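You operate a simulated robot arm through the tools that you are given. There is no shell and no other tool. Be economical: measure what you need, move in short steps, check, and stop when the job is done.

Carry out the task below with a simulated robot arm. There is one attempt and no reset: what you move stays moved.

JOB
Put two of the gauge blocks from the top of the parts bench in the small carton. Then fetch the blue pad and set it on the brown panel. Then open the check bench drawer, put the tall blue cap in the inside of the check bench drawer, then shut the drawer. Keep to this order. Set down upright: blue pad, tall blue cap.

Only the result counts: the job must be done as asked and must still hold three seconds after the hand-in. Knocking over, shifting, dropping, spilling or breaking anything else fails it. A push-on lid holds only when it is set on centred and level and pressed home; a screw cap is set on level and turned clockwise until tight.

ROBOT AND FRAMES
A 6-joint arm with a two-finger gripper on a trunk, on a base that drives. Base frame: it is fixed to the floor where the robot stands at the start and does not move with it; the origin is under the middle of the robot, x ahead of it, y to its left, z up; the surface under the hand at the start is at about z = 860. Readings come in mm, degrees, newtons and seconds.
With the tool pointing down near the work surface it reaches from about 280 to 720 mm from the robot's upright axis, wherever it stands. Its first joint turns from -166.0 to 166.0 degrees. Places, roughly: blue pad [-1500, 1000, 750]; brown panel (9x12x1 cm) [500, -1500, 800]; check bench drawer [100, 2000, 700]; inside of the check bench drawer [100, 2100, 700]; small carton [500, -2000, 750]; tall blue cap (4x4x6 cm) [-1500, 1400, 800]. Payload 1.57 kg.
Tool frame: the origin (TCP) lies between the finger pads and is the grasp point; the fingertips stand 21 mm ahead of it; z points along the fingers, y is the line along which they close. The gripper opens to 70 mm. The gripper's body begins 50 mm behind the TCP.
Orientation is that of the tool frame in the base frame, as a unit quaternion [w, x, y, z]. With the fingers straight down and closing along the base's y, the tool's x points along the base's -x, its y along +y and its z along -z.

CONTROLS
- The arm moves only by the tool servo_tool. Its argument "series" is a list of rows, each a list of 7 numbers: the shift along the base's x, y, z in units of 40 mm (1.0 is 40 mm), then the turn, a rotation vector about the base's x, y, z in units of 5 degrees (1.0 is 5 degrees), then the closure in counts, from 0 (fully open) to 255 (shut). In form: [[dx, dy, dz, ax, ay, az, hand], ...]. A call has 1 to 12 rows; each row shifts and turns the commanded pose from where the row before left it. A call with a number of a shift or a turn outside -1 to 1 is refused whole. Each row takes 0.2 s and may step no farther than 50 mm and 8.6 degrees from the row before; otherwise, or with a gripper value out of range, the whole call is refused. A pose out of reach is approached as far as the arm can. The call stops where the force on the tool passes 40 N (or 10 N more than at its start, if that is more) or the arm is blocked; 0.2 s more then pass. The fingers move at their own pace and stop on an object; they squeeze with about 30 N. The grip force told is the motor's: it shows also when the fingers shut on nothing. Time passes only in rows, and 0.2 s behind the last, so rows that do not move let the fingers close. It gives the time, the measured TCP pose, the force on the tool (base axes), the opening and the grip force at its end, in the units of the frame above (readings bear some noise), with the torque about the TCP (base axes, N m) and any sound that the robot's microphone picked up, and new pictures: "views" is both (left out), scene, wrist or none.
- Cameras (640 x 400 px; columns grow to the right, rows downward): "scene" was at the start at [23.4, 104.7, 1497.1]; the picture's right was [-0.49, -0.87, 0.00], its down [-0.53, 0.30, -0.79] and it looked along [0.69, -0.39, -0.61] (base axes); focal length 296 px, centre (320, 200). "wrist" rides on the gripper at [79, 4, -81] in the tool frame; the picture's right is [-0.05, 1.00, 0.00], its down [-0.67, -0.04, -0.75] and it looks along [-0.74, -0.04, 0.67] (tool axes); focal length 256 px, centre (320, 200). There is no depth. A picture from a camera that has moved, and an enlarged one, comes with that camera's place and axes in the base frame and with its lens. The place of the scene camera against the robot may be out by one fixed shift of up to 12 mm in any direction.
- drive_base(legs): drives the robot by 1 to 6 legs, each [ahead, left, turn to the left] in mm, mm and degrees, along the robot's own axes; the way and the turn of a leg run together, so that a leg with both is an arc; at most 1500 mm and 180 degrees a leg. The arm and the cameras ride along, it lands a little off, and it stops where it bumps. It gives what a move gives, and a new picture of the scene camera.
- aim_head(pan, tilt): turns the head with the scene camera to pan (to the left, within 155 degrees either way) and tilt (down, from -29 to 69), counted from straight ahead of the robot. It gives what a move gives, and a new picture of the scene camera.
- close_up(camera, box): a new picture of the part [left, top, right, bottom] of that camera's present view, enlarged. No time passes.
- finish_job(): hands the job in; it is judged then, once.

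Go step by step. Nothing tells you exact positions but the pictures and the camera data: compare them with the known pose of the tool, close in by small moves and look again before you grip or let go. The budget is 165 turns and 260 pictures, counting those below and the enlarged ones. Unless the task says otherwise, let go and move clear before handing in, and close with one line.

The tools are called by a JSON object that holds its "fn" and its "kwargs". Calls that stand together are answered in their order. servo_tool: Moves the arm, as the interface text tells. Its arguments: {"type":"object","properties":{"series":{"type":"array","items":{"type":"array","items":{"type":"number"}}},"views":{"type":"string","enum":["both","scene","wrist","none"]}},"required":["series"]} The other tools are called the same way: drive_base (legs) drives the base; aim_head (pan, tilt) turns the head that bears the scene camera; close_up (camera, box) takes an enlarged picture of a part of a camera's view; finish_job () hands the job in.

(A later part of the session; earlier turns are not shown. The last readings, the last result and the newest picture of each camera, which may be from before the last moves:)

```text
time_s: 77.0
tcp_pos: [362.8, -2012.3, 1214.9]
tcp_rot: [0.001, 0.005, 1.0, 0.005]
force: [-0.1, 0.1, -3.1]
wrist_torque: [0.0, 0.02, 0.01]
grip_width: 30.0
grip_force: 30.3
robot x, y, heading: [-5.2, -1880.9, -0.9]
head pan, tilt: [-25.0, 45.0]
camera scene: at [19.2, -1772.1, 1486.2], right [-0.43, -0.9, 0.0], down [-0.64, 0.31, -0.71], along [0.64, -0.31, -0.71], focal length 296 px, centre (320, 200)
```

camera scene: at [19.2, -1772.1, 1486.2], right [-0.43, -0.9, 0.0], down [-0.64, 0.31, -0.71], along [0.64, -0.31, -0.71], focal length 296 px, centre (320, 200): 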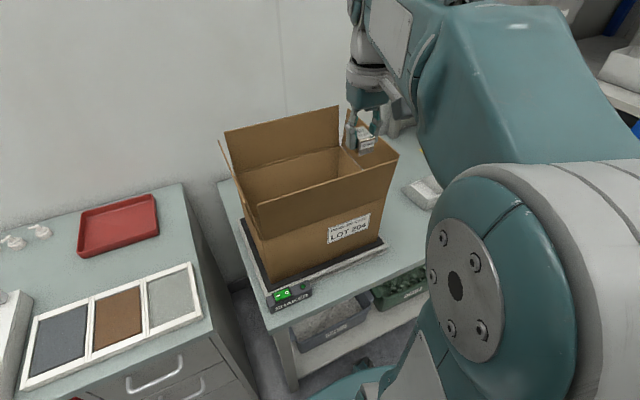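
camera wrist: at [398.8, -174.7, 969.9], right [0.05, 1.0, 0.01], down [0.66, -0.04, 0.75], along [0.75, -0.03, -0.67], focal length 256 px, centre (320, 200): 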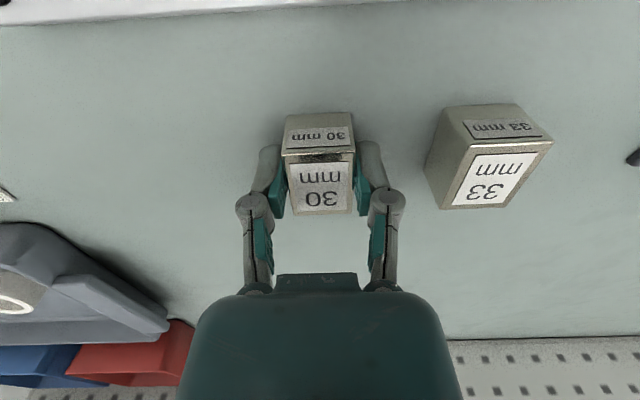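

{"fn": "servo_tool", "kwargs": {"series": [[0.88, 0.42, 0, 0, 0, 0, 255], [0.88, 0.42, 0, 0, 0, 0, 255], [0.88, 0.42, 0, 0, 0, 0, 255], [0.88, 0.42, 0, 0, 0, 0, 255], [0.88, 0.42, 0, 0, 0, 0, 255], [0, 0, -1, 0, 0, 0, 255], [0, 0, 0, 0, 0, 0, 255]], "views": "wrist"}}

```text
time_s: 78.6
tcp_pos: [540.7, -1927.5, 1179.0]
tcp_rot: [0.001, 0.005, 1.0, 0.006]
force: [0.9, -0.7, -1.3]
wrist_torque: [-0.02, 0.03, 0.05]
grip_width: 29.5
grip_force: 29.8
robot x, y, heading: [-3.1, -1885.0, -1.0]
head pan, tilt: [-25.0, 45.0]
camera wrist: at [462.0, -1923.3, 1259.1], right [0.06, 1.0, 0.01], down [0.66, -0.05, 0.75], along [0.74, -0.04, -0.67], focal length 256 px, centre (320, 200)
```

wrist: 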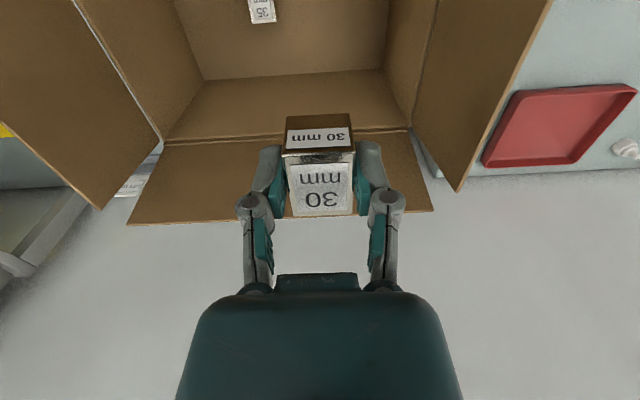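

{"fn": "servo_tool", "kwargs": {"series": [[0, -0.2, -1, 0, 0, 0, 255], [0, 0, -1, 0, 0, 0, 255], [0, 0, -1, 0, 0, 0, 255], [0, 0, -1, 0, 0, 0, 255], [0, 0, -1, 0, 0, 0, 255], [0, 0, -1, 0, 0, 0, 255], [0, 0, -1, 0, 0, 0, 255], [0, 0, -0.8, 0, 0, 0, 255], [0, 0, 0, 0, 0, 0, 255]], "views": "both"}}

```text
time_s: 80.6
tcp_pos: [539.2, -1936.7, 860.8]
tcp_rot: [0.001, 0.005, 1.0, 0.005]
force: [0.3, -0.5, -2.6]
wrist_torque: [-0.03, 0.03, -0.01]
grip_width: 30.0
grip_force: 30.3
robot x, y, heading: [-1.8, -1883.9, -0.5]
head pan, tilt: [-25.0, 45.0]
camera scene: at [20.5, -1771.3, 1486.1], right [-0.43, -0.9, 0.0], down [-0.64, 0.31, -0.71], along [0.64, -0.31, -0.71], focal length 296 px, centre (320, 200)
camera wrist: at [460.1, -1931.5, 941.9], right [0.06, 1.0, 0.01], down [0.66, -0.05, 0.75], along [0.74, -0.04, -0.67], focal length 256 px, centre (320, 200)
```

scene: 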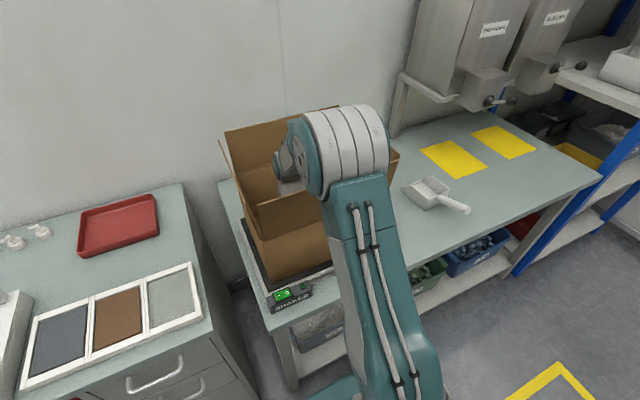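
wrist: 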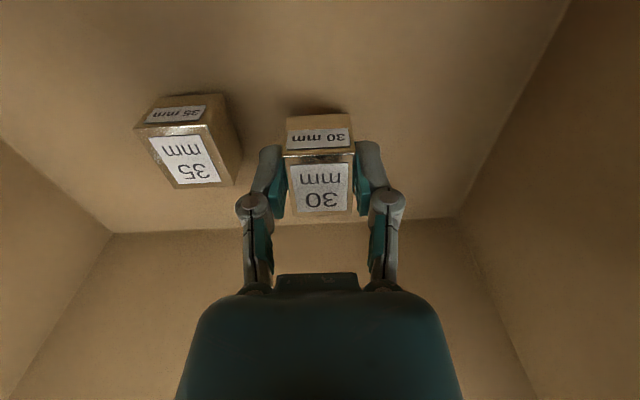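

{"fn": "servo_tool", "kwargs": {"series": [[0, 0.1, -0.3, 0, 0, 0, 255], [0, 0, -0.25, 0, 0, 0, 255], [0, 0, 0, 0, 0, 0, 255]], "views": "none"}}

```text
time_s: 81.4
tcp_pos: [538.9, -1932.4, 840.6]
tcp_rot: [0.001, 0.005, 1.0, 0.005]
force: [-1.2, 1.1, 2.0]
wrist_torque: [-0.03, -0.09, 0.01]
grip_width: 29.8
grip_force: 30.1
robot x, y, heading: [-2.3, -1884.0, -0.6]
head pan, tilt: [-25.0, 45.0]
```

Contact with the carton floor. Release and lift out.

{"fn": "servo_tool", "kwargs": {"series": [[0, 0, 0, 0, 0, 0, 85], [0, 0, 0, 0, 0, 0, 85], [0, 0, 0.8, 0, 0, 0, 85], [0, 0, 1, 0, 0, 0, 85], [0, 0, 1, 0, 0, 0, 85], [0, 0, 1, 0, 0, 0, 85], [0, 0, 1, 0, 0, 0, 85], [0, 0, 1, 0, 0, 0, 85], [0, 0, 1, 0, 0, 0, 85], [0, 0, 1, 0, 0, 0, 85], [0, 0, 1, 0, 0, 0, 85]], "views": "wrist"}}

{"fn": "servo_tool", "kwargs": {"series": [[-1, 0, 0.3, 0, 0, 0, 0], [-1, 0, 0, 0, 0, 0, 0], [-1, 0, 0, 0, 0, 0, 0], [-1, 0, 0, 0, 0, 0, 0]], "views": "wrist"}}

```text
time_s: 83.8
tcp_pos: [539.3, -1932.4, 1193.4]
tcp_rot: [0.0, 0.005, 1.0, 0.006]
force: [0.4, -0.2, -0.1]
wrist_torque: [0.02, -0.01, 0.0]
grip_width: 46.5
grip_force: 0.0
robot x, y, heading: [-8.5, -1888.0, -0.5]
head pan, tilt: [-25.0, 45.0]
camera wrist: at [461.5, -1927.0, 1274.1], right [0.06, 1.0, 0.01], down [0.67, -0.05, 0.74], along [0.74, -0.04, -0.67], focal length 256 px, centre (320, 200)
```

wrist: 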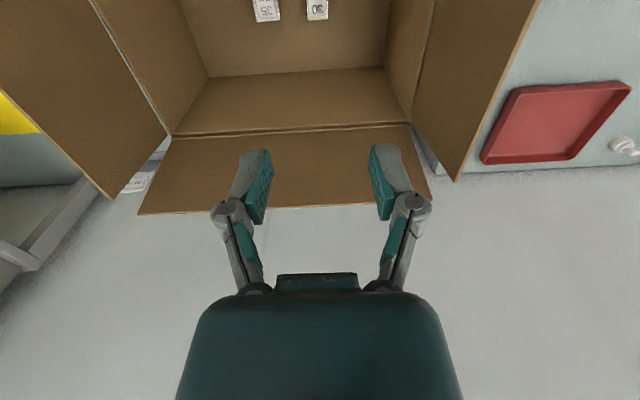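

```text
time_s: 84.8
tcp_pos: [379.4, -1930.9, 1206.1]
tcp_rot: [0.001, 0.006, 1.0, 0.006]
force: [-0.3, -0.7, -0.2]
wrist_torque: [0.01, 0.0, -0.01]
grip_width: 69.9
grip_force: 0.0
robot x, y, heading: [-8.0, -1884.0, -0.8]
head pan, tilt: [-25.0, 45.0]
camera wrist: at [301.3, -1926.8, 1287.6], right [0.06, 1.0, 0.01], down [0.66, -0.05, 0.75], along [0.74, -0.04, -0.67], focal length 256 px, centre (320, 200)
```

wrist: 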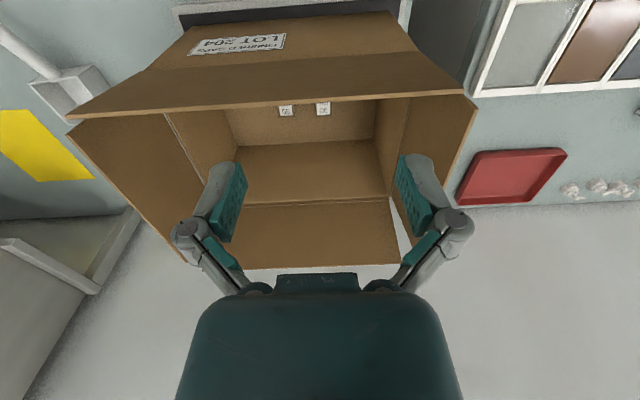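

Both blocks rest inside the carton. Next the blue pad: drive to the small table at around (-1600, 1200), approaching from x≈-700 and facing -x.

{"fn": "drive_base", "kwargs": {"legs": [[-200, 0, 0.8], [0, 1500, 0], [0, 1000, 0], [-500, 300, 0], [0, 0, -90], [0, 0, -90]]}}

{"fn": "aim_head", "kwargs": {"pan": -20, "tilt": 35}}

```text
time_s: 108.9
tcp_pos: [-1059.4, 1006.2, 1206.7]
tcp_rot: [0.006, 1.0, -0.023, 0.0]
force: [-0.1, 0.0, -0.5]
wrist_torque: [0.03, 0.0, 0.0]
grip_width: 70.1
grip_force: 0.1
robot x, y, heading: [-675.8, 945.7, 177.3]
head pan, tilt: [-25.0, 45.0]
camera scene: at [-691.0, 820.5, 1486.1], right [0.46, 0.89, 0.0], down [0.63, -0.33, -0.71], along [-0.63, 0.33, -0.71], focal length 296 px, centre (320, 200)
```

scene: 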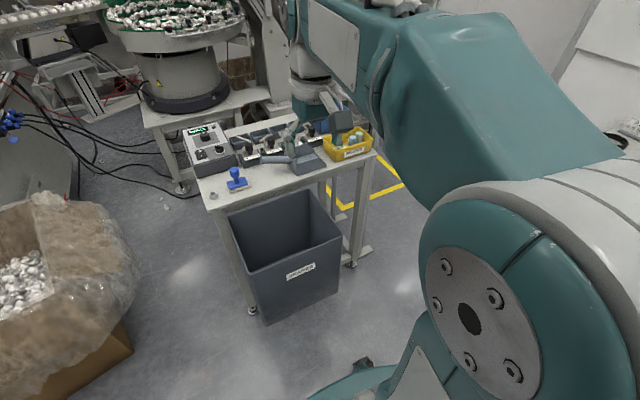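

```text
time_s: 109.7
tcp_pos: [-1060.0, 1006.2, 1208.5]
tcp_rot: [0.005, 1.0, -0.023, -0.001]
force: [0.7, -1.0, 0.3]
wrist_torque: [-0.04, 0.05, -0.04]
grip_width: 69.7
grip_force: 0.0
robot x, y, heading: [-675.7, 948.1, 177.5]
head pan, tilt: [-20.0, 35.0]
camera scene: at [-700.2, 816.7, 1500.9], right [0.38, 0.92, 0.0], down [0.53, -0.22, -0.82], along [-0.76, 0.32, -0.57], focal length 296 px, centre (320, 200)
```

scene: 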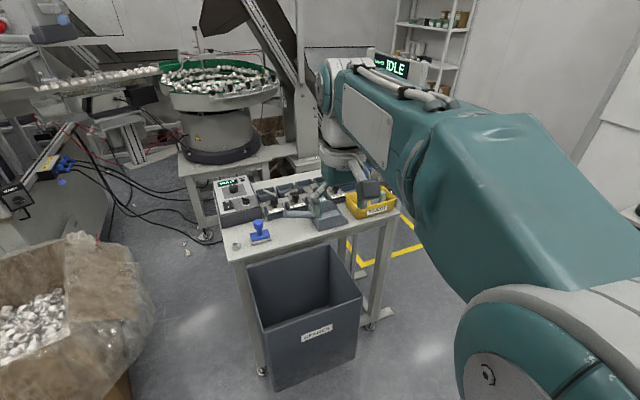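

{"fn": "close_up", "kwargs": {"camera": "scene", "box": [200, 160, 420, 280]}}

{"fn": "servo_tool", "kwargs": {"series": [[0, 0, 0, 0, 0, 0, 0]], "views": "wrist"}}

```text
2.91 times, centred on (310, 220) of scene
camera zoom: at [-700.2, 816.7, 1500.9], right [0.38, 0.92, 0.0], down [0.53, -0.22, -0.82], along [-0.76, 0.32, -0.57], focal length 861 px, centre (349, 142)
```

zoom: 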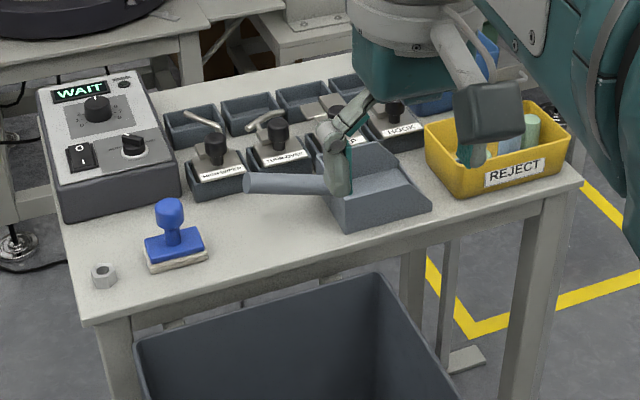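

```text
time_s: 110.0
tcp_pos: [-1059.6, 1005.5, 1206.9]
tcp_rot: [0.005, 1.0, -0.023, -0.001]
force: [-0.2, -0.1, 0.2]
wrist_torque: [0.02, -0.01, 0.0]
grip_width: 70.1
grip_force: 0.0
robot x, y, heading: [-675.4, 950.9, 177.4]
head pan, tilt: [-20.0, 35.0]
camera wrist: at [-979.6, 999.6, 1287.8], right [-0.1, -1.0, 0.01], down [-0.66, 0.07, 0.75], along [-0.74, 0.07, -0.67], focal length 256 px, centre (320, 200)
```

wrist: 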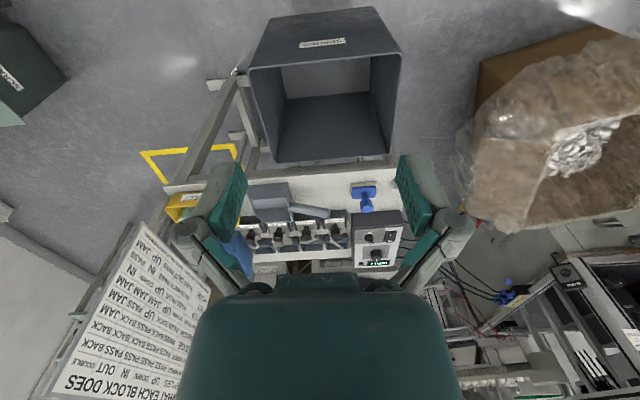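

The blue stamp-like pad with a knob sits near (-1551, 938); the REJECT bin with the caps is further right. Drive 350 mm ahead and look with the wrist camera.

{"fn": "drive_base", "kwargs": {"legs": [[350, 0, 2.5]]}}

{"fn": "aim_head", "kwargs": {"pan": -10, "tilt": 50}}

{"fn": "servo_tool", "kwargs": {"series": [[0, -0.8, -0.8, 0, 0, 0, 0], [0, -0.8, -0.8, 0, 0, 0, 0], [0, 0, -0.8, 0, 0, 0, 0]], "views": "both"}}

```text
time_s: 112.3
tcp_pos: [-1357.9, 996.9, 1207.5]
tcp_rot: [0.005, 1.0, 0.0, -0.001]
force: [-0.4, 0.4, -0.1]
wrist_torque: [-0.02, -0.02, -0.02]
grip_width: 69.7
grip_force: 0.1
robot x, y, heading: [-977.4, 955.5, 179.9]
head pan, tilt: [-20.0, 35.0]
stopped in leg 1: the robot was blocked; the commanded pose is now the measured one
camera scene: at [-992.5, 823.7, 1501.0], right [0.34, 0.94, 0.0], down [0.54, -0.2, -0.82], along [-0.77, 0.28, -0.57], focal length 296 px, centre (320, 200)
```

scene: 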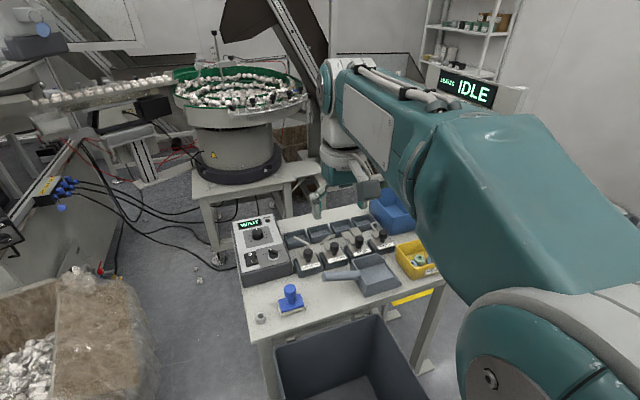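

```text
time_s: 113.0
tcp_pos: [-1358.5, 997.7, 1207.5]
tcp_rot: [0.006, 1.0, 0.0, -0.002]
force: [-0.1, -0.1, 0.4]
wrist_torque: [0.02, 0.03, 0.04]
grip_width: 69.8
grip_force: 0.0
robot x, y, heading: [-975.6, 951.9, 180.1]
head pan, tilt: [-10.0, 50.0]
camera scene: at [-985.6, 807.0, 1479.3], right [0.17, 0.98, 0.0], down [0.75, -0.13, -0.64], along [-0.63, 0.11, -0.77], focal length 296 px, centre (320, 200)
```

scene: 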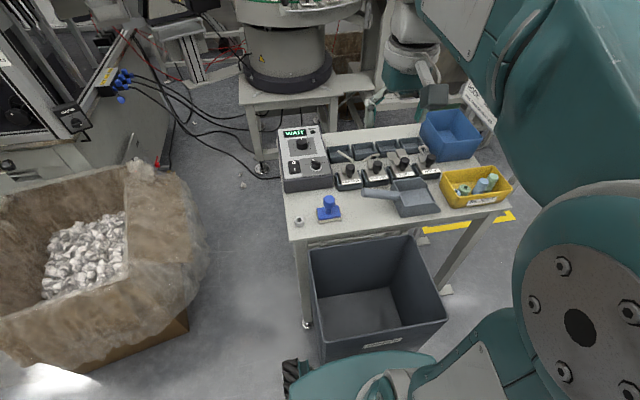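

```text
time_s: 113.8
tcp_pos: [-1360.6, 932.3, 1111.1]
tcp_rot: [0.004, 1.0, 0.0, -0.002]
force: [-0.2, -0.8, 0.0]
wrist_torque: [0.0, -0.04, 0.01]
grip_width: 70.0
grip_force: 0.0
robot x, y, heading: [-974.2, 955.8, 179.9]
head pan, tilt: [-10.0, 50.0]
camera scene: at [-985.6, 806.5, 1479.2], right [0.17, 0.98, 0.0], down [0.75, -0.13, -0.64], along [-0.63, 0.11, -0.77], focal length 296 px, centre (320, 200)
camera wrist: at [-1279.8, 929.5, 1191.2], right [-0.05, -1.0, 0.01], down [-0.66, 0.04, 0.75], along [-0.75, 0.03, -0.67], focal length 256 px, centre (320, 200)
```

scene: 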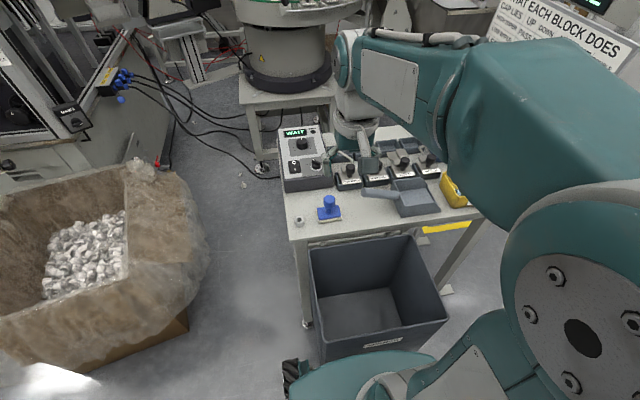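
wrist: 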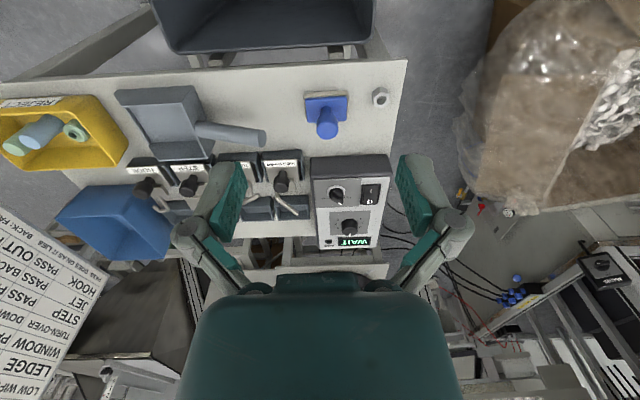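

The base touched the waste bin, so I back off 20 mm. The pad is near (-1474, 924); move closer above it.

{"fn": "drive_base", "kwargs": {"legs": [[-20, 0, 0]]}}

{"fn": "servo_tool", "kwargs": {"series": [[-0.9, 0, -0.9, 0, 0, 0, 0], [-0.9, -0.1, -0.9, 0, 0, 0, 0], [-0.7, -0.1, -0.9, 0, 0, 0, 0]], "views": "wrist"}}

{"fn": "close_up", "kwargs": {"camera": "scene", "box": [260, 140, 420, 240]}}

```text
time_s: 114.6
tcp_pos: [-1339.5, 931.4, 1110.7]
tcp_rot: [0.005, 1.0, 0.001, -0.003]
force: [-0.1, 0.9, -0.3]
wrist_torque: [-0.03, 0.01, 0.03]
grip_width: 70.2
grip_force: 0.0
robot x, y, heading: [-957.3, 956.4, -180.1]
head pan, tilt: [-10.0, 50.0]
camera scene: at [-965.5, 806.3, 1479.2], right [0.17, 0.98, 0.0], down [0.75, -0.13, -0.64], along [-0.63, 0.11, -0.77], focal length 296 px, centre (320, 200)
```

scene: 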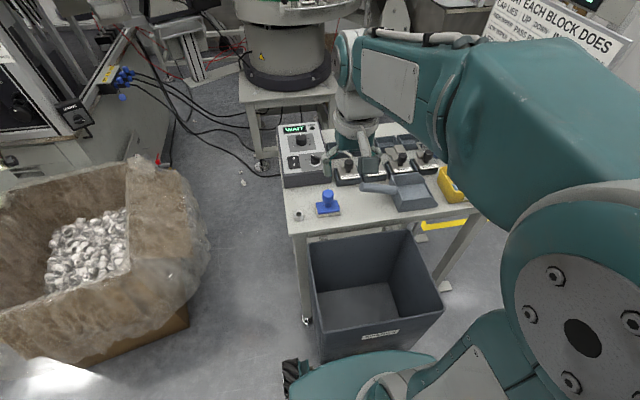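

```text
refused: row 1 steps farther than a row can; nothing moved
```

```text
4.00 times, centred on (340, 190) of scene
camera zoom: at [-965.5, 806.3, 1479.2], right [0.17, 0.98, 0.0], down [0.75, -0.13, -0.64], along [-0.63, 0.11, -0.77], focal length 1184 px, centre (240, 240)
```

zoom: 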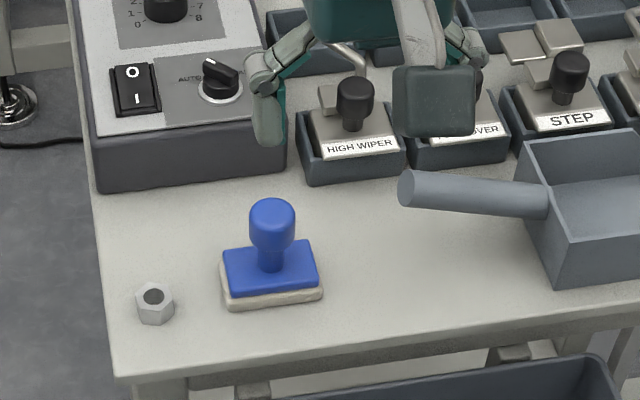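

{"fn": "servo_tool", "kwargs": {"series": [[-0.7, -0.05, -0.8, 0, 0, 0, 0], [-0.7, -0.05, -0.8, 0, 0, 0, 0], [-0.7, -0.05, -0.8, 0, 0, 0, 0], [-0.7, -0.05, -0.3, 0, 0, 0, 0]], "views": "wrist"}}

```text
time_s: 115.6
tcp_pos: [-1454.0, 925.4, 1002.7]
tcp_rot: [0.005, 1.0, 0.0, -0.001]
force: [0.0, -0.4, -0.5]
wrist_torque: [0.0, 0.01, 0.0]
grip_width: 69.8
grip_force: 0.1
robot x, y, heading: [-959.1, 955.3, -180.0]
head pan, tilt: [-10.0, 50.0]
camera wrist: at [-1372.5, 922.5, 1083.1], right [-0.05, -1.0, 0.01], down [-0.66, 0.04, 0.75], along [-0.75, 0.03, -0.67], focal length 256 px, centre (320, 200)
```

wrist: 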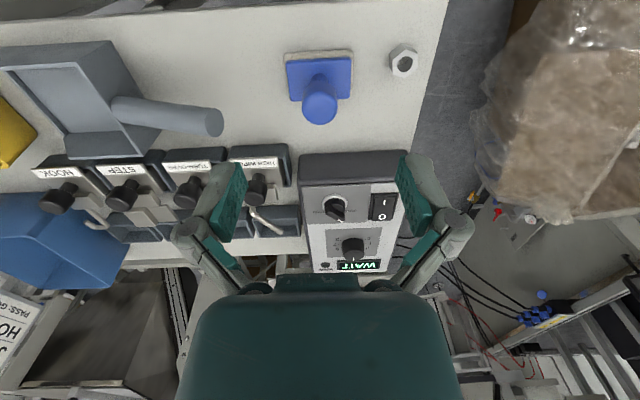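

Knob top at about (-1497, 925, 855), ~32 mm wide. Move above it, lower, and check.

{"fn": "servo_tool", "kwargs": {"series": [[-0.5, 0, -0.6, 0, 0, 0, 0], [-0.5, 0, -0.6, 0, 0, 0, 0], [0, 0, -0.5, 0, 0, 0, 0]], "views": "wrist"}}

{"fn": "close_up", "kwargs": {"camera": "scene", "box": [260, 140, 420, 240]}}

```text
time_s: 116.4
tcp_pos: [-1493.4, 925.1, 934.4]
tcp_rot: [0.005, 1.0, -0.001, -0.001]
force: [-0.7, 0.2, 0.3]
wrist_torque: [-0.02, -0.02, 0.0]
grip_width: 69.9
grip_force: 0.1
robot x, y, heading: [-952.2, 952.9, -179.7]
head pan, tilt: [-10.0, 50.0]
camera wrist: at [-1413.3, 922.9, 1015.8], right [-0.05, -1.0, 0.01], down [-0.66, 0.04, 0.75], along [-0.75, 0.03, -0.67], focal length 256 px, centre (320, 200)
```

wrist: 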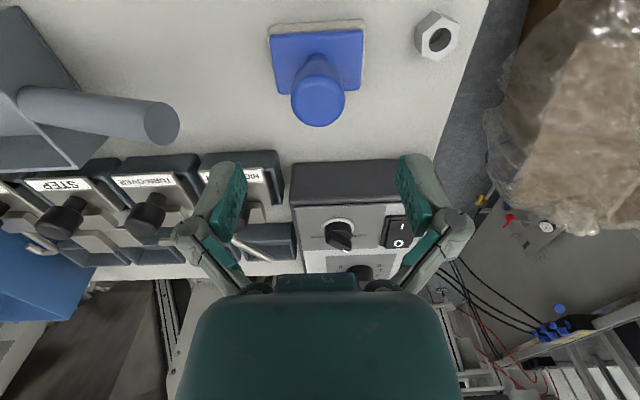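

```text
4.00 times, centred on (340, 190) of scene
camera zoom: at [-966.6, 806.5, 1479.2], right [0.17, 0.98, 0.0], down [0.76, -0.13, -0.64], along [-0.63, 0.11, -0.77], focal length 1184 px, centre (240, 240)
```

zoom: 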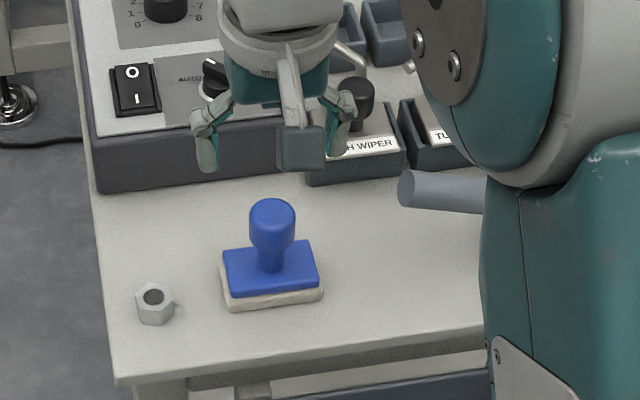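

Knob aligned. Descend to z≈849 (tips clear of the base) and grip.

{"fn": "servo_tool", "kwargs": {"series": [[0.05, 0, -0.7, 0, 0, 0, 0], [0, 0, -0.7, 0, 0, 0, 0], [0, 0, -0.6, 0, 0, 0, 0], [0, 0, 0, 0, 0, 0, 0]], "views": "wrist"}}

{"fn": "close_up", "kwargs": {"camera": "scene", "box": [260, 140, 420, 240]}}

```text
time_s: 117.4
tcp_pos: [-1489.8, 925.6, 855.1]
tcp_rot: [0.006, 1.0, -0.001, -0.002]
force: [-0.3, -0.2, 0.1]
wrist_torque: [0.02, -0.02, 0.02]
grip_width: 70.3
grip_force: 0.2
robot x, y, heading: [-953.8, 954.9, -180.0]
head pan, tilt: [-10.0, 50.0]
camera wrist: at [-1410.0, 922.8, 935.8], right [-0.05, -1.0, 0.01], down [-0.66, 0.04, 0.75], along [-0.75, 0.03, -0.67], focal length 256 px, centre (320, 200)
```

wrist: 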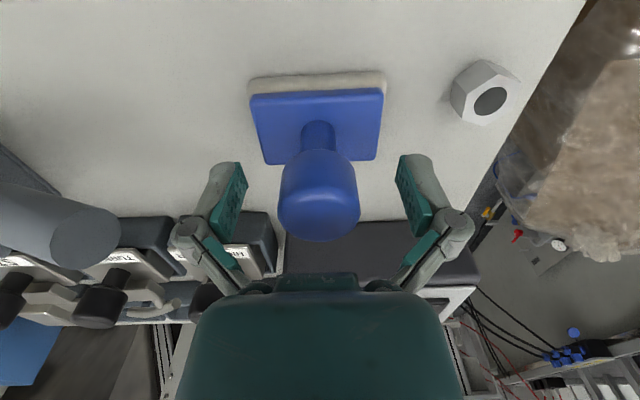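

```text
4.00 times, centred on (340, 190) of scene
camera zoom: at [-966.7, 806.5, 1479.2], right [0.17, 0.98, 0.0], down [0.76, -0.13, -0.64], along [-0.63, 0.11, -0.77], focal length 1184 px, centre (240, 240)
```

zoom: 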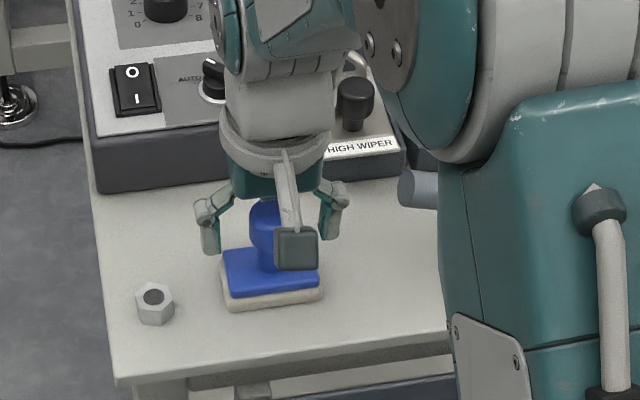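

Head of the knob spans z≈832–870. Grip at 850.

{"fn": "servo_tool", "kwargs": {"series": [[0, 0, -0.1, 0, 0, 0, 0], [0, 0, 0, 0, 0, 0, 255], [0, 0, 0, 0, 0, 0, 255], [0, 0, 0, 0, 0, 0, 255]], "views": "wrist"}}

```text
time_s: 118.4
tcp_pos: [-1491.0, 926.6, 851.6]
tcp_rot: [0.005, 1.0, 0.0, -0.003]
force: [2.4, -0.7, 19.0]
wrist_torque: [0.03, -0.33, -0.02]
grip_width: 29.4
grip_force: 29.5
robot x, y, heading: [-955.3, 956.0, -180.0]
head pan, tilt: [-10.0, 50.0]
camera wrist: at [-1410.3, 922.6, 932.4], right [-0.05, -1.0, 0.01], down [-0.66, 0.04, 0.75], along [-0.75, 0.03, -0.66], focal length 256 px, centre (320, 200)
```

wrist: 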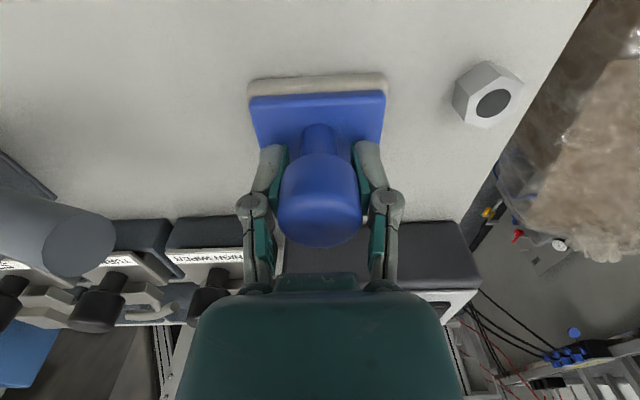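

{"fn": "servo_tool", "kwargs": {"series": [[0, 0, 0.3, 0, 0, 0, 255], [0, 0, 0.8, 0, 0, 0, 255], [0, 0, 0.8, 0, 0, 0, 255], [0, 0, 0, 0, 0, 0, 255]], "views": "both"}}

```text
time_s: 119.4
tcp_pos: [-1491.0, 926.0, 926.5]
tcp_rot: [0.005, 1.0, 0.001, 0.0]
force: [-0.9, 0.1, -0.1]
wrist_torque: [0.03, -0.03, -0.02]
grip_width: 29.6
grip_force: 30.1
robot x, y, heading: [-952.0, 954.3, -180.1]
head pan, tilt: [-10.0, 50.0]
camera scene: at [-966.6, 806.6, 1479.2], right [0.17, 0.98, 0.0], down [0.76, -0.13, -0.64], along [-0.63, 0.11, -0.77], focal length 296 px, centre (320, 200)
camera wrist: at [-1410.1, 922.6, 1007.0], right [-0.05, -1.0, 0.01], down [-0.66, 0.04, 0.75], along [-0.75, 0.03, -0.67], focal length 256 px, centre (320, 200)
```

scene: 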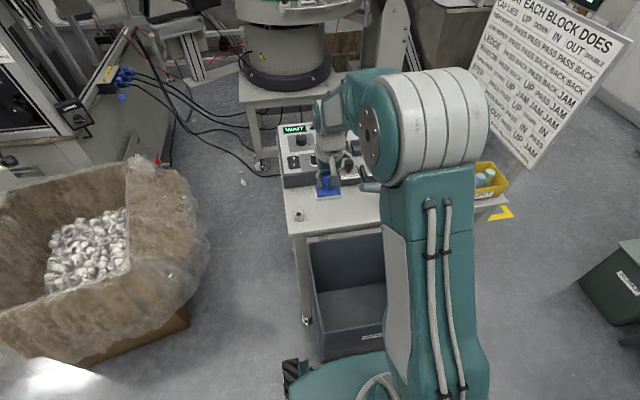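
wrist: 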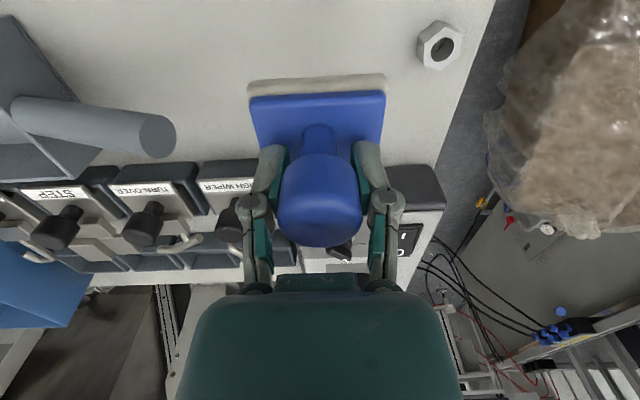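

Pad held upright. Retract, then drive to the brown panel.

{"fn": "servo_tool", "kwargs": {"series": [[0, 0, 1, 0, 0, 0, 255], [0, 0, 1, 0, 0, 0, 255], [0.6, 0, 0.9, 0, 0, 0, 255], [0.7, 0, 0.9, 0, 0, 0, 255], [0.7, 0, 0.9, 0, 0, 0, 255], [0.7, 0, 0.9, 0, 0, 0, 255], [0.7, 0, 0.4, 0, 0, 0, 255]], "views": "wrist"}}

{"fn": "drive_base", "kwargs": {"legs": [[-260, 0, 0], [0, 0, 90], [0, 0, 90], [500, -300, 0], [0, -1000, 0], [0, -1100, 0]]}}

{"fn": "aim_head", "kwargs": {"pan": 0, "tilt": 35}}

```text
time_s: 121.0
tcp_pos: [-1354.5, 924.3, 1168.0]
tcp_rot: [0.005, 1.0, 0.002, -0.001]
force: [-0.3, 0.0, -1.6]
wrist_torque: [-0.04, -0.02, 0.0]
grip_width: 29.3
grip_force: 30.2
robot x, y, heading: [-952.9, 952.3, -180.2]
head pan, tilt: [-10.0, 50.0]
camera wrist: at [-1274.3, 921.0, 1248.5], right [-0.05, -1.0, 0.01], down [-0.66, 0.04, 0.75], along [-0.75, 0.03, -0.67], focal length 256 px, centre (320, 200)
```

wrist: 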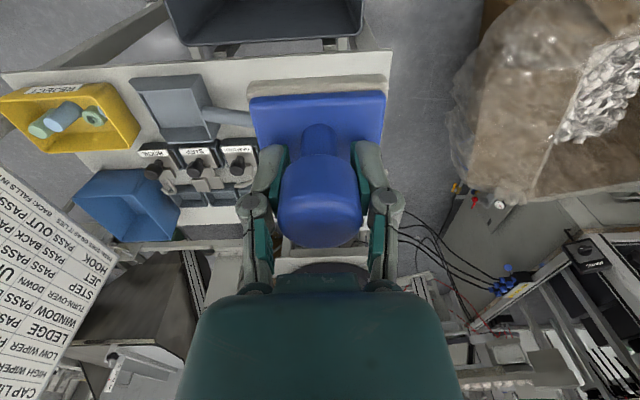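

```text
time_s: 143.5
tcp_pos: [202.7, -1411.9, 1166.2]
tcp_rot: [0.002, -0.003, 1.0, 0.005]
force: [0.6, -0.3, -1.0]
wrist_torque: [-0.02, 0.0, -0.02]
grip_width: 29.4
grip_force: 30.5
robot x, y, heading: [-193.7, -1448.3, 0.4]
head pan, tilt: [-10.0, 50.0]
camera scene: at [-173.9, -1309.9, 1479.0], right [-0.17, -0.99, 0.0], down [-0.76, 0.13, -0.64], along [0.63, -0.11, -0.77], focal length 296 px, centre (320, 200)
```

scene: 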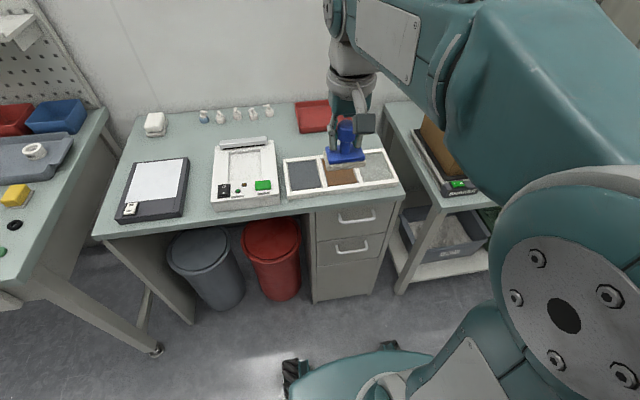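

```text
time_s: 144.2
tcp_pos: [202.3, -1413.3, 1168.4]
tcp_rot: [0.001, -0.004, 1.0, 0.006]
force: [0.1, 1.1, -1.1]
wrist_torque: [-0.03, 0.01, 0.0]
grip_width: 29.2
grip_force: 29.9
robot x, y, heading: [-196.8, -1444.0, 0.2]
head pan, tilt: [0.0, 35.0]
camera scene: at [-161.7, -1297.8, 1500.8], right [0.01, -1.0, 0.0], down [-0.57, 0.0, -0.82], along [0.82, 0.0, -0.57], focal length 296 px, centre (320, 200)
```

scene: 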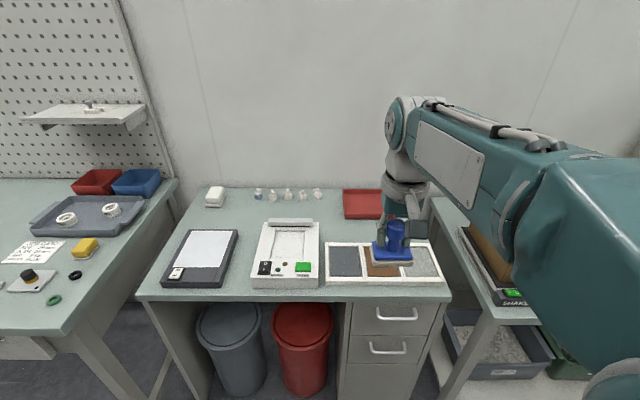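

Brown panel is in the white frame. Drive 150 mm ahead and look from above.

{"fn": "drive_base", "kwargs": {"legs": [[150, 0, 0]]}}

{"fn": "servo_tool", "kwargs": {"series": [[0.3, -0.8, 0, 0, 0, 0, 255], [0.3, -0.8, 0, 0, 0, 0, 255]], "views": "both"}}

```text
time_s: 145.6
tcp_pos: [351.4, -1413.5, 1167.4]
tcp_rot: [0.001, -0.002, 1.0, 0.005]
force: [-0.3, -1.2, -0.2]
wrist_torque: [-0.01, 0.0, -0.02]
grip_width: 29.4
grip_force: 30.4
robot x, y, heading: [-47.8, -1447.6, 0.5]
head pan, tilt: [0.0, 35.0]
camera scene: at [-12.4, -1297.3, 1500.9], right [0.01, -1.0, 0.0], down [-0.57, 0.0, -0.82], along [0.82, 0.0, -0.57], focal length 296 px, centre (320, 200)
```

scene: 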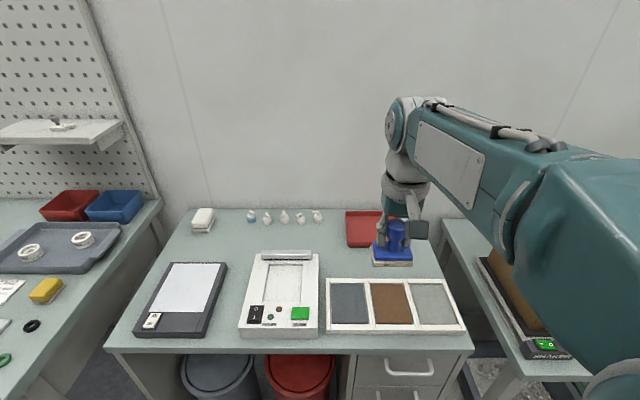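

```text
time_s: 146.2
tcp_pos: [376.9, -1479.5, 1168.4]
tcp_rot: [0.002, -0.004, 1.0, 0.005]
force: [0.2, -0.1, -0.5]
wrist_torque: [0.02, -0.01, -0.01]
grip_width: 29.2
grip_force: 30.1
robot x, y, heading: [-50.4, -1447.9, 0.2]
head pan, tilt: [0.0, 35.0]
camera scene: at [-12.2, -1298.6, 1501.0], right [0.01, -1.0, 0.0], down [-0.57, 0.0, -0.82], along [0.82, 0.0, -0.57], focal length 296 px, centre (320, 200)
camera wrist: at [298.5, -1476.1, 1249.4], right [0.05, 1.0, 0.01], down [0.66, -0.04, 0.75], along [0.75, -0.03, -0.67], focal length 256 px, centre (320, 200)
```

scene: 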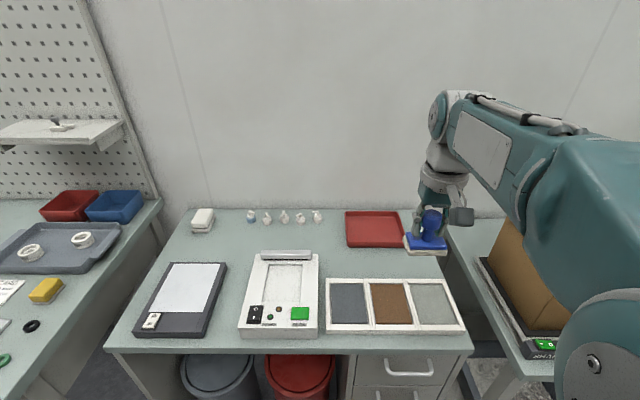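
wrist: 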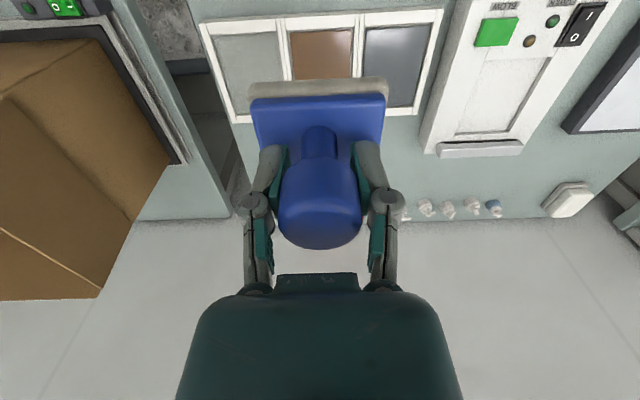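

{"fn": "servo_tool", "kwargs": {"series": [[0.6, 0.05, -0.7, 0, 0, 0, 255], [0.6, 0.05, -0.8, 0, 0, 0, 255], [0.3, 0, -0.9, 0, 0, 0, 255], [0.3, 0, -0.9, 0, 0, 0, 255]], "views": "both"}}

```text
time_s: 147.2
tcp_pos: [448.3, -1475.4, 1036.5]
tcp_rot: [0.002, -0.003, 1.0, 0.006]
force: [-0.6, 0.7, 0.5]
wrist_torque: [0.0, 0.01, 0.01]
grip_width: 29.0
grip_force: 30.1
robot x, y, heading: [-46.6, -1443.2, 0.2]
head pan, tilt: [0.0, 35.0]
camera scene: at [-11.7, -1297.6, 1500.9], right [0.01, -1.0, 0.0], down [-0.57, 0.0, -0.82], along [0.82, 0.0, -0.57], focal length 296 px, centre (320, 200)
camera wrist: at [369.6, -1472.3, 1116.6], right [0.05, 1.0, 0.01], down [0.66, -0.04, 0.75], along [0.75, -0.03, -0.66], focal length 256 px, centre (320, 200)
```

scene: 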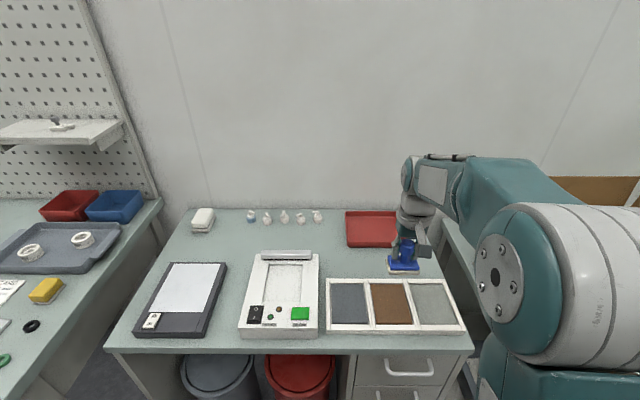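
wrist: 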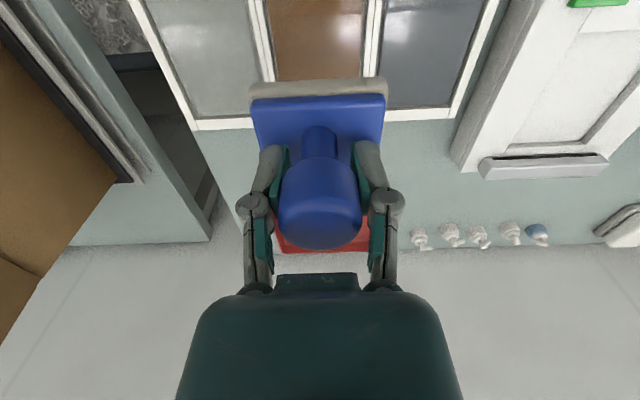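

Panel centre ≈(472, -1475), top ≈830–840. Lower to 945 and check.

{"fn": "servo_tool", "kwargs": {"series": [[0.3, 0, -0.8, 0, 0, 0, 255], [0.3, 0, -0.8, 0, 0, 0, 255], [0, 0, -0.7, 0, 0, 0, 255]], "views": "wrist"}}

{"fn": "close_up", "kwargs": {"camera": "scene", "box": [310, 220, 490, 350]}}

```text
time_s: 148.0
tcp_pos: [473.1, -1474.3, 941.6]
tcp_rot: [0.002, -0.003, 1.0, 0.005]
force: [-0.1, -0.2, -1.6]
wrist_torque: [-0.02, 0.0, 0.0]
grip_width: 29.4
grip_force: 29.7
robot x, y, heading: [-49.6, -1447.1, 0.3]
head pan, tilt: [0.0, 35.0]
camera wrist: at [395.0, -1470.6, 1023.0], right [0.05, 1.0, 0.01], down [0.66, -0.04, 0.75], along [0.75, -0.03, -0.67], focal length 256 px, centre (320, 200)
```

wrist: 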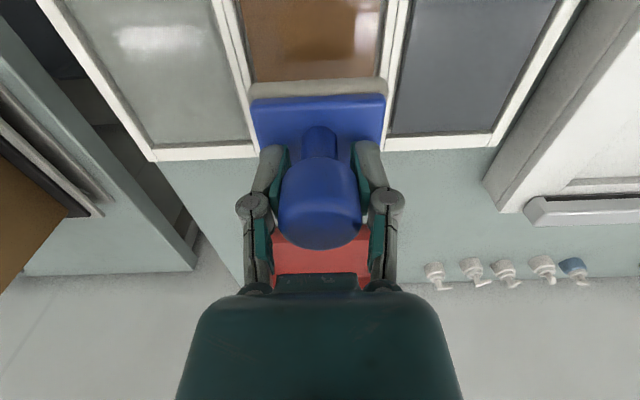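

```text
3.08 times, centred on (400, 285) of scene
camera zoom: at [-11.5, -1297.6, 1500.9], right [0.01, -1.0, 0.0], down [-0.57, 0.0, -0.82], along [0.82, 0.0, -0.57], focal length 911 px, centre (74, -62)
```

zoom: 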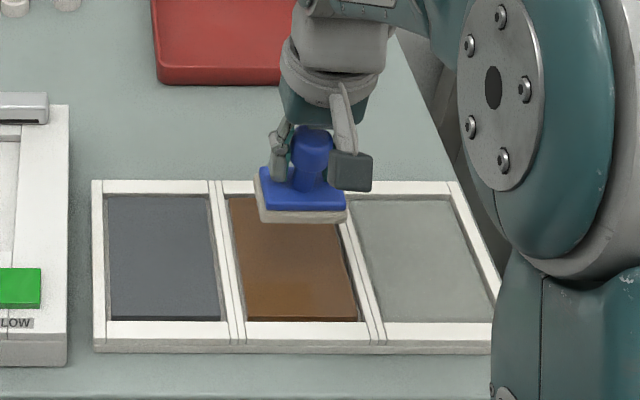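

{"fn": "servo_tool", "kwargs": {"series": [[0, -0.04, -0.5, 0, 0, 0, 255], [0, 0, -0.2, 0, 0, 0, 255], [0, 0, 0, 0, 0, 0, 255]], "views": "wrist"}}

{"fn": "close_up", "kwargs": {"camera": "scene", "box": [310, 220, 490, 350]}}

```text
time_s: 148.8
tcp_pos: [473.2, -1476.3, 915.1]
tcp_rot: [0.001, -0.003, 1.0, 0.005]
force: [-0.1, 0.4, -0.8]
wrist_torque: [0.0, -0.01, 0.0]
grip_width: 29.2
grip_force: 30.4
robot x, y, heading: [-49.1, -1445.0, 0.3]
head pan, tilt: [0.0, 35.0]
camera wrist: at [394.9, -1471.8, 995.6], right [0.05, 1.0, 0.01], down [0.66, -0.04, 0.75], along [0.75, -0.03, -0.67], focal length 256 px, centre (320, 200)
```

wrist: 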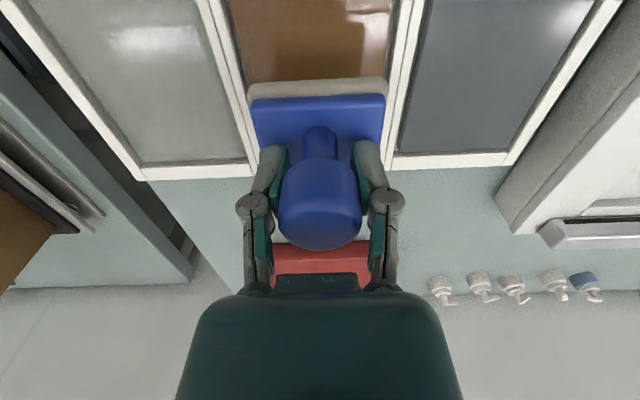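

```text
3.08 times, centred on (400, 285) of scene
camera zoom: at [-11.4, -1297.6, 1500.9], right [0.01, -1.0, 0.0], down [-0.57, 0.0, -0.82], along [0.82, 0.0, -0.57], focal length 911 px, centre (74, -62)
```

zoom: 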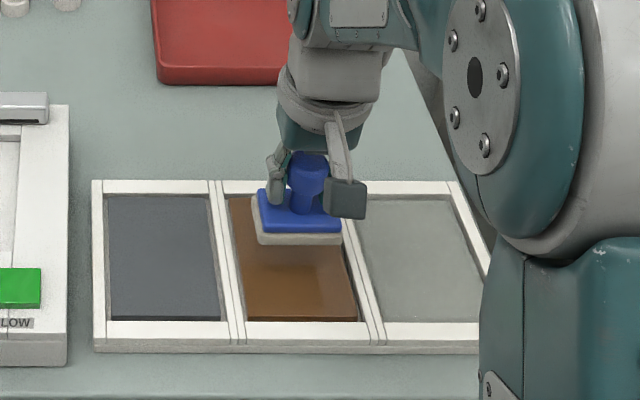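

{"fn": "servo_tool", "kwargs": {"series": [[0, 0, -0.2, 0, 0, 0, 255], [0, 0, -0.15, 0, 0, 0, 255], [0, 0, 0, 0, 0, 0, 255]], "views": "none"}}

{"fn": "close_up", "kwargs": {"camera": "scene", "box": [310, 220, 490, 350]}}

```text
time_s: 149.6
tcp_pos: [472.5, -1475.9, 900.8]
tcp_rot: [0.001, -0.003, 1.0, 0.006]
force: [-0.5, 0.0, -0.7]
wrist_torque: [-0.05, -0.01, 0.01]
grip_width: 29.3
grip_force: 30.2
robot x, y, heading: [-47.1, -1445.8, 0.3]
head pan, tilt: [0.0, 35.0]
```

```text
3.08 times, centred on (400, 285) of scene
camera zoom: at [-11.5, -1297.6, 1500.9], right [0.01, -1.0, 0.0], down [-0.57, 0.0, -0.82], along [0.82, 0.0, -0.57], focal length 911 px, centre (74, -62)
```

zoom: 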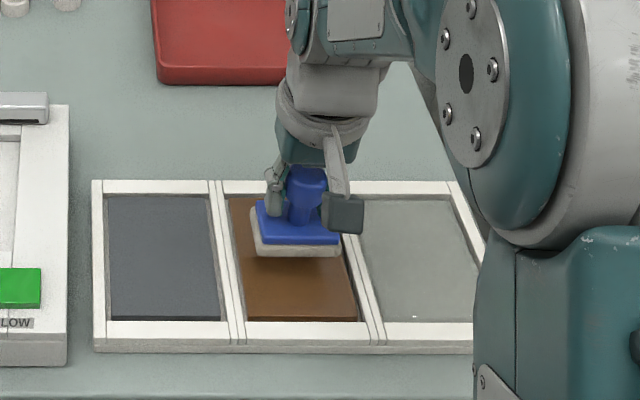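

{"fn": "servo_tool", "kwargs": {"series": [[0, 0, -0.12, 0, 0, 0, 255], [0, 0, -0.12, 0, 0, 0, 255], [0, 0, 0, 0, 0, 0, 255]], "views": "none"}}

{"fn": "close_up", "kwargs": {"camera": "scene", "box": [350, 250, 450, 340]}}

```text
time_s: 150.4
tcp_pos: [473.1, -1476.4, 892.4]
tcp_rot: [0.001, -0.003, 1.0, 0.005]
force: [-0.1, 0.1, -0.2]
wrist_torque: [0.01, 0.04, -0.01]
grip_width: 29.2
grip_force: 29.9
robot x, y, heading: [-51.2, -1446.1, 0.2]
head pan, tilt: [0.0, 35.0]
```

```text
4.44 times, centred on (400, 295) of scene
camera zoom: at [-11.4, -1297.6, 1500.9], right [0.01, -1.0, 0.0], down [-0.57, 0.0, -0.82], along [0.82, 0.0, -0.57], focal length 1316 px, centre (-36, -222)
```

zoom: 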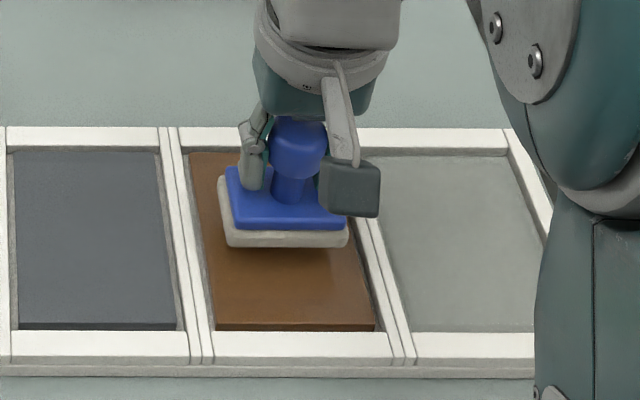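

{"fn": "servo_tool", "kwargs": {"series": [[0, 0, -0.12, 0, 0, 0, 255], [0, 0, -0.12, 0, 0, 0, 255], [0, 0, 0, 0, 0, 0, 255]], "views": "none"}}

{"fn": "close_up", "kwargs": {"camera": "scene", "box": [350, 250, 450, 340]}}

```text
time_s: 151.2
tcp_pos: [472.0, -1475.3, 881.4]
tcp_rot: [0.002, -0.003, 1.0, 0.005]
force: [0.1, 0.6, -0.3]
wrist_torque: [0.04, -0.01, -0.02]
grip_width: 29.3
grip_force: 30.5
robot x, y, heading: [-48.9, -1447.6, 0.3]
head pan, tilt: [0.0, 35.0]
```

```text
4.44 times, centred on (400, 295) of scene
camera zoom: at [-11.4, -1297.6, 1500.9], right [0.01, -1.0, 0.0], down [-0.57, 0.0, -0.82], along [0.82, 0.0, -0.57], focal length 1316 px, centre (-36, -222)
```

zoom: 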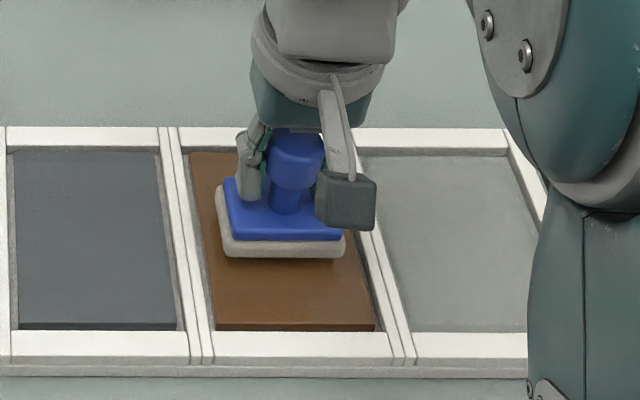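

{"fn": "servo_tool", "kwargs": {"series": [[0, 0, -0.12, 0, 0, 0, 255], [0, 0, -0.1, 0, 0, 0, 255], [0, 0, 0, 0, 0, 0, 255]], "views": "none"}}

{"fn": "close_up", "kwargs": {"camera": "scene", "box": [350, 250, 450, 340]}}

```text
time_s: 152.0
tcp_pos: [473.0, -1475.9, 873.4]
tcp_rot: [0.0, -0.002, 1.0, 0.005]
force: [0.2, 0.0, 0.5]
wrist_torque: [-0.06, -0.01, -0.03]
grip_width: 29.2
grip_force: 29.9
robot x, y, heading: [-51.4, -1444.7, 0.3]
head pan, tilt: [0.0, 35.0]
```

```text
4.44 times, centred on (400, 295) of scene
camera zoom: at [-11.5, -1297.6, 1500.9], right [0.01, -1.0, 0.0], down [-0.57, 0.0, -0.82], along [0.82, 0.0, -0.57], focal length 1316 px, centre (-36, -222)
```

zoom: 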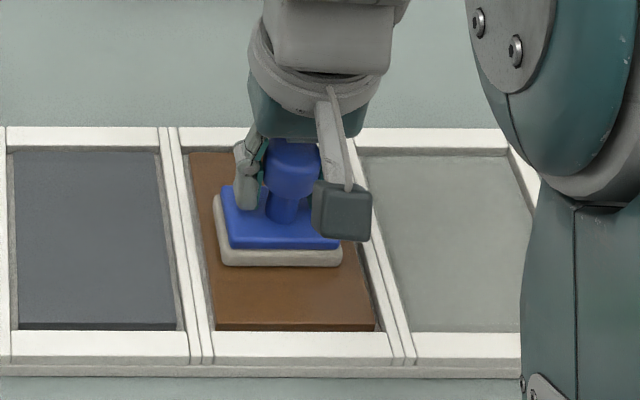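

{"fn": "servo_tool", "kwargs": {"series": [[0, 0, -0.1, 0, 0, 0, 255], [0, 0, 0, 0, 0, 0, 255]], "views": "none"}}

{"fn": "servo_tool", "kwargs": {"series": [[0, 0, -0.08, 0, 0, 0, 255], [0, 0, 0, 0, 0, 0, 255]], "views": "none"}}

{"fn": "close_up", "kwargs": {"camera": "scene", "box": [350, 250, 450, 340]}}

```text
time_s: 152.6
tcp_pos: [472.6, -1475.4, 870.3]
tcp_rot: [0.004, -0.002, 1.0, 0.005]
force: [2.5, 1.3, 19.1]
wrist_torque: [0.02, -0.19, -0.02]
grip_width: 31.3
grip_force: 29.7
robot x, y, heading: [-46.4, -1446.5, 0.3]
head pan, tilt: [0.0, 35.0]
```

```text
time_s: 153.2
tcp_pos: [472.2, -1474.9, 865.6]
tcp_rot: [0.002, -0.003, 1.0, 0.006]
force: [2.3, 1.4, 13.5]
wrist_torque: [-0.02, 0.05, -0.01]
grip_width: 31.9
grip_force: 30.0
robot x, y, heading: [-49.8, -1447.9, 0.6]
head pan, tilt: [0.0, 35.0]
```

```text
4.44 times, centred on (400, 295) of scene
camera zoom: at [-12.1, -1297.1, 1500.9], right [0.01, -1.0, 0.0], down [-0.57, 0.0, -0.82], along [0.82, 0.0, -0.57], focal length 1316 px, centre (-36, -222)
```

zoom: 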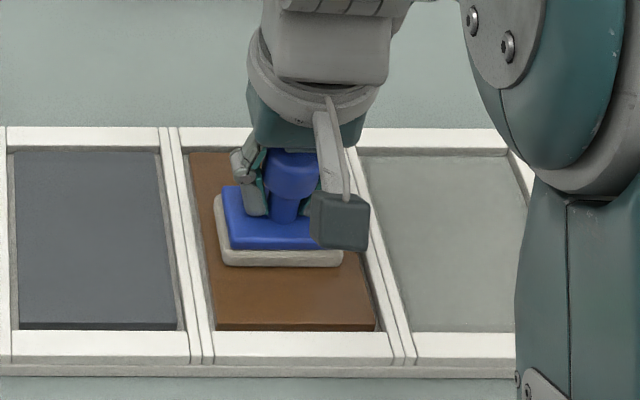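

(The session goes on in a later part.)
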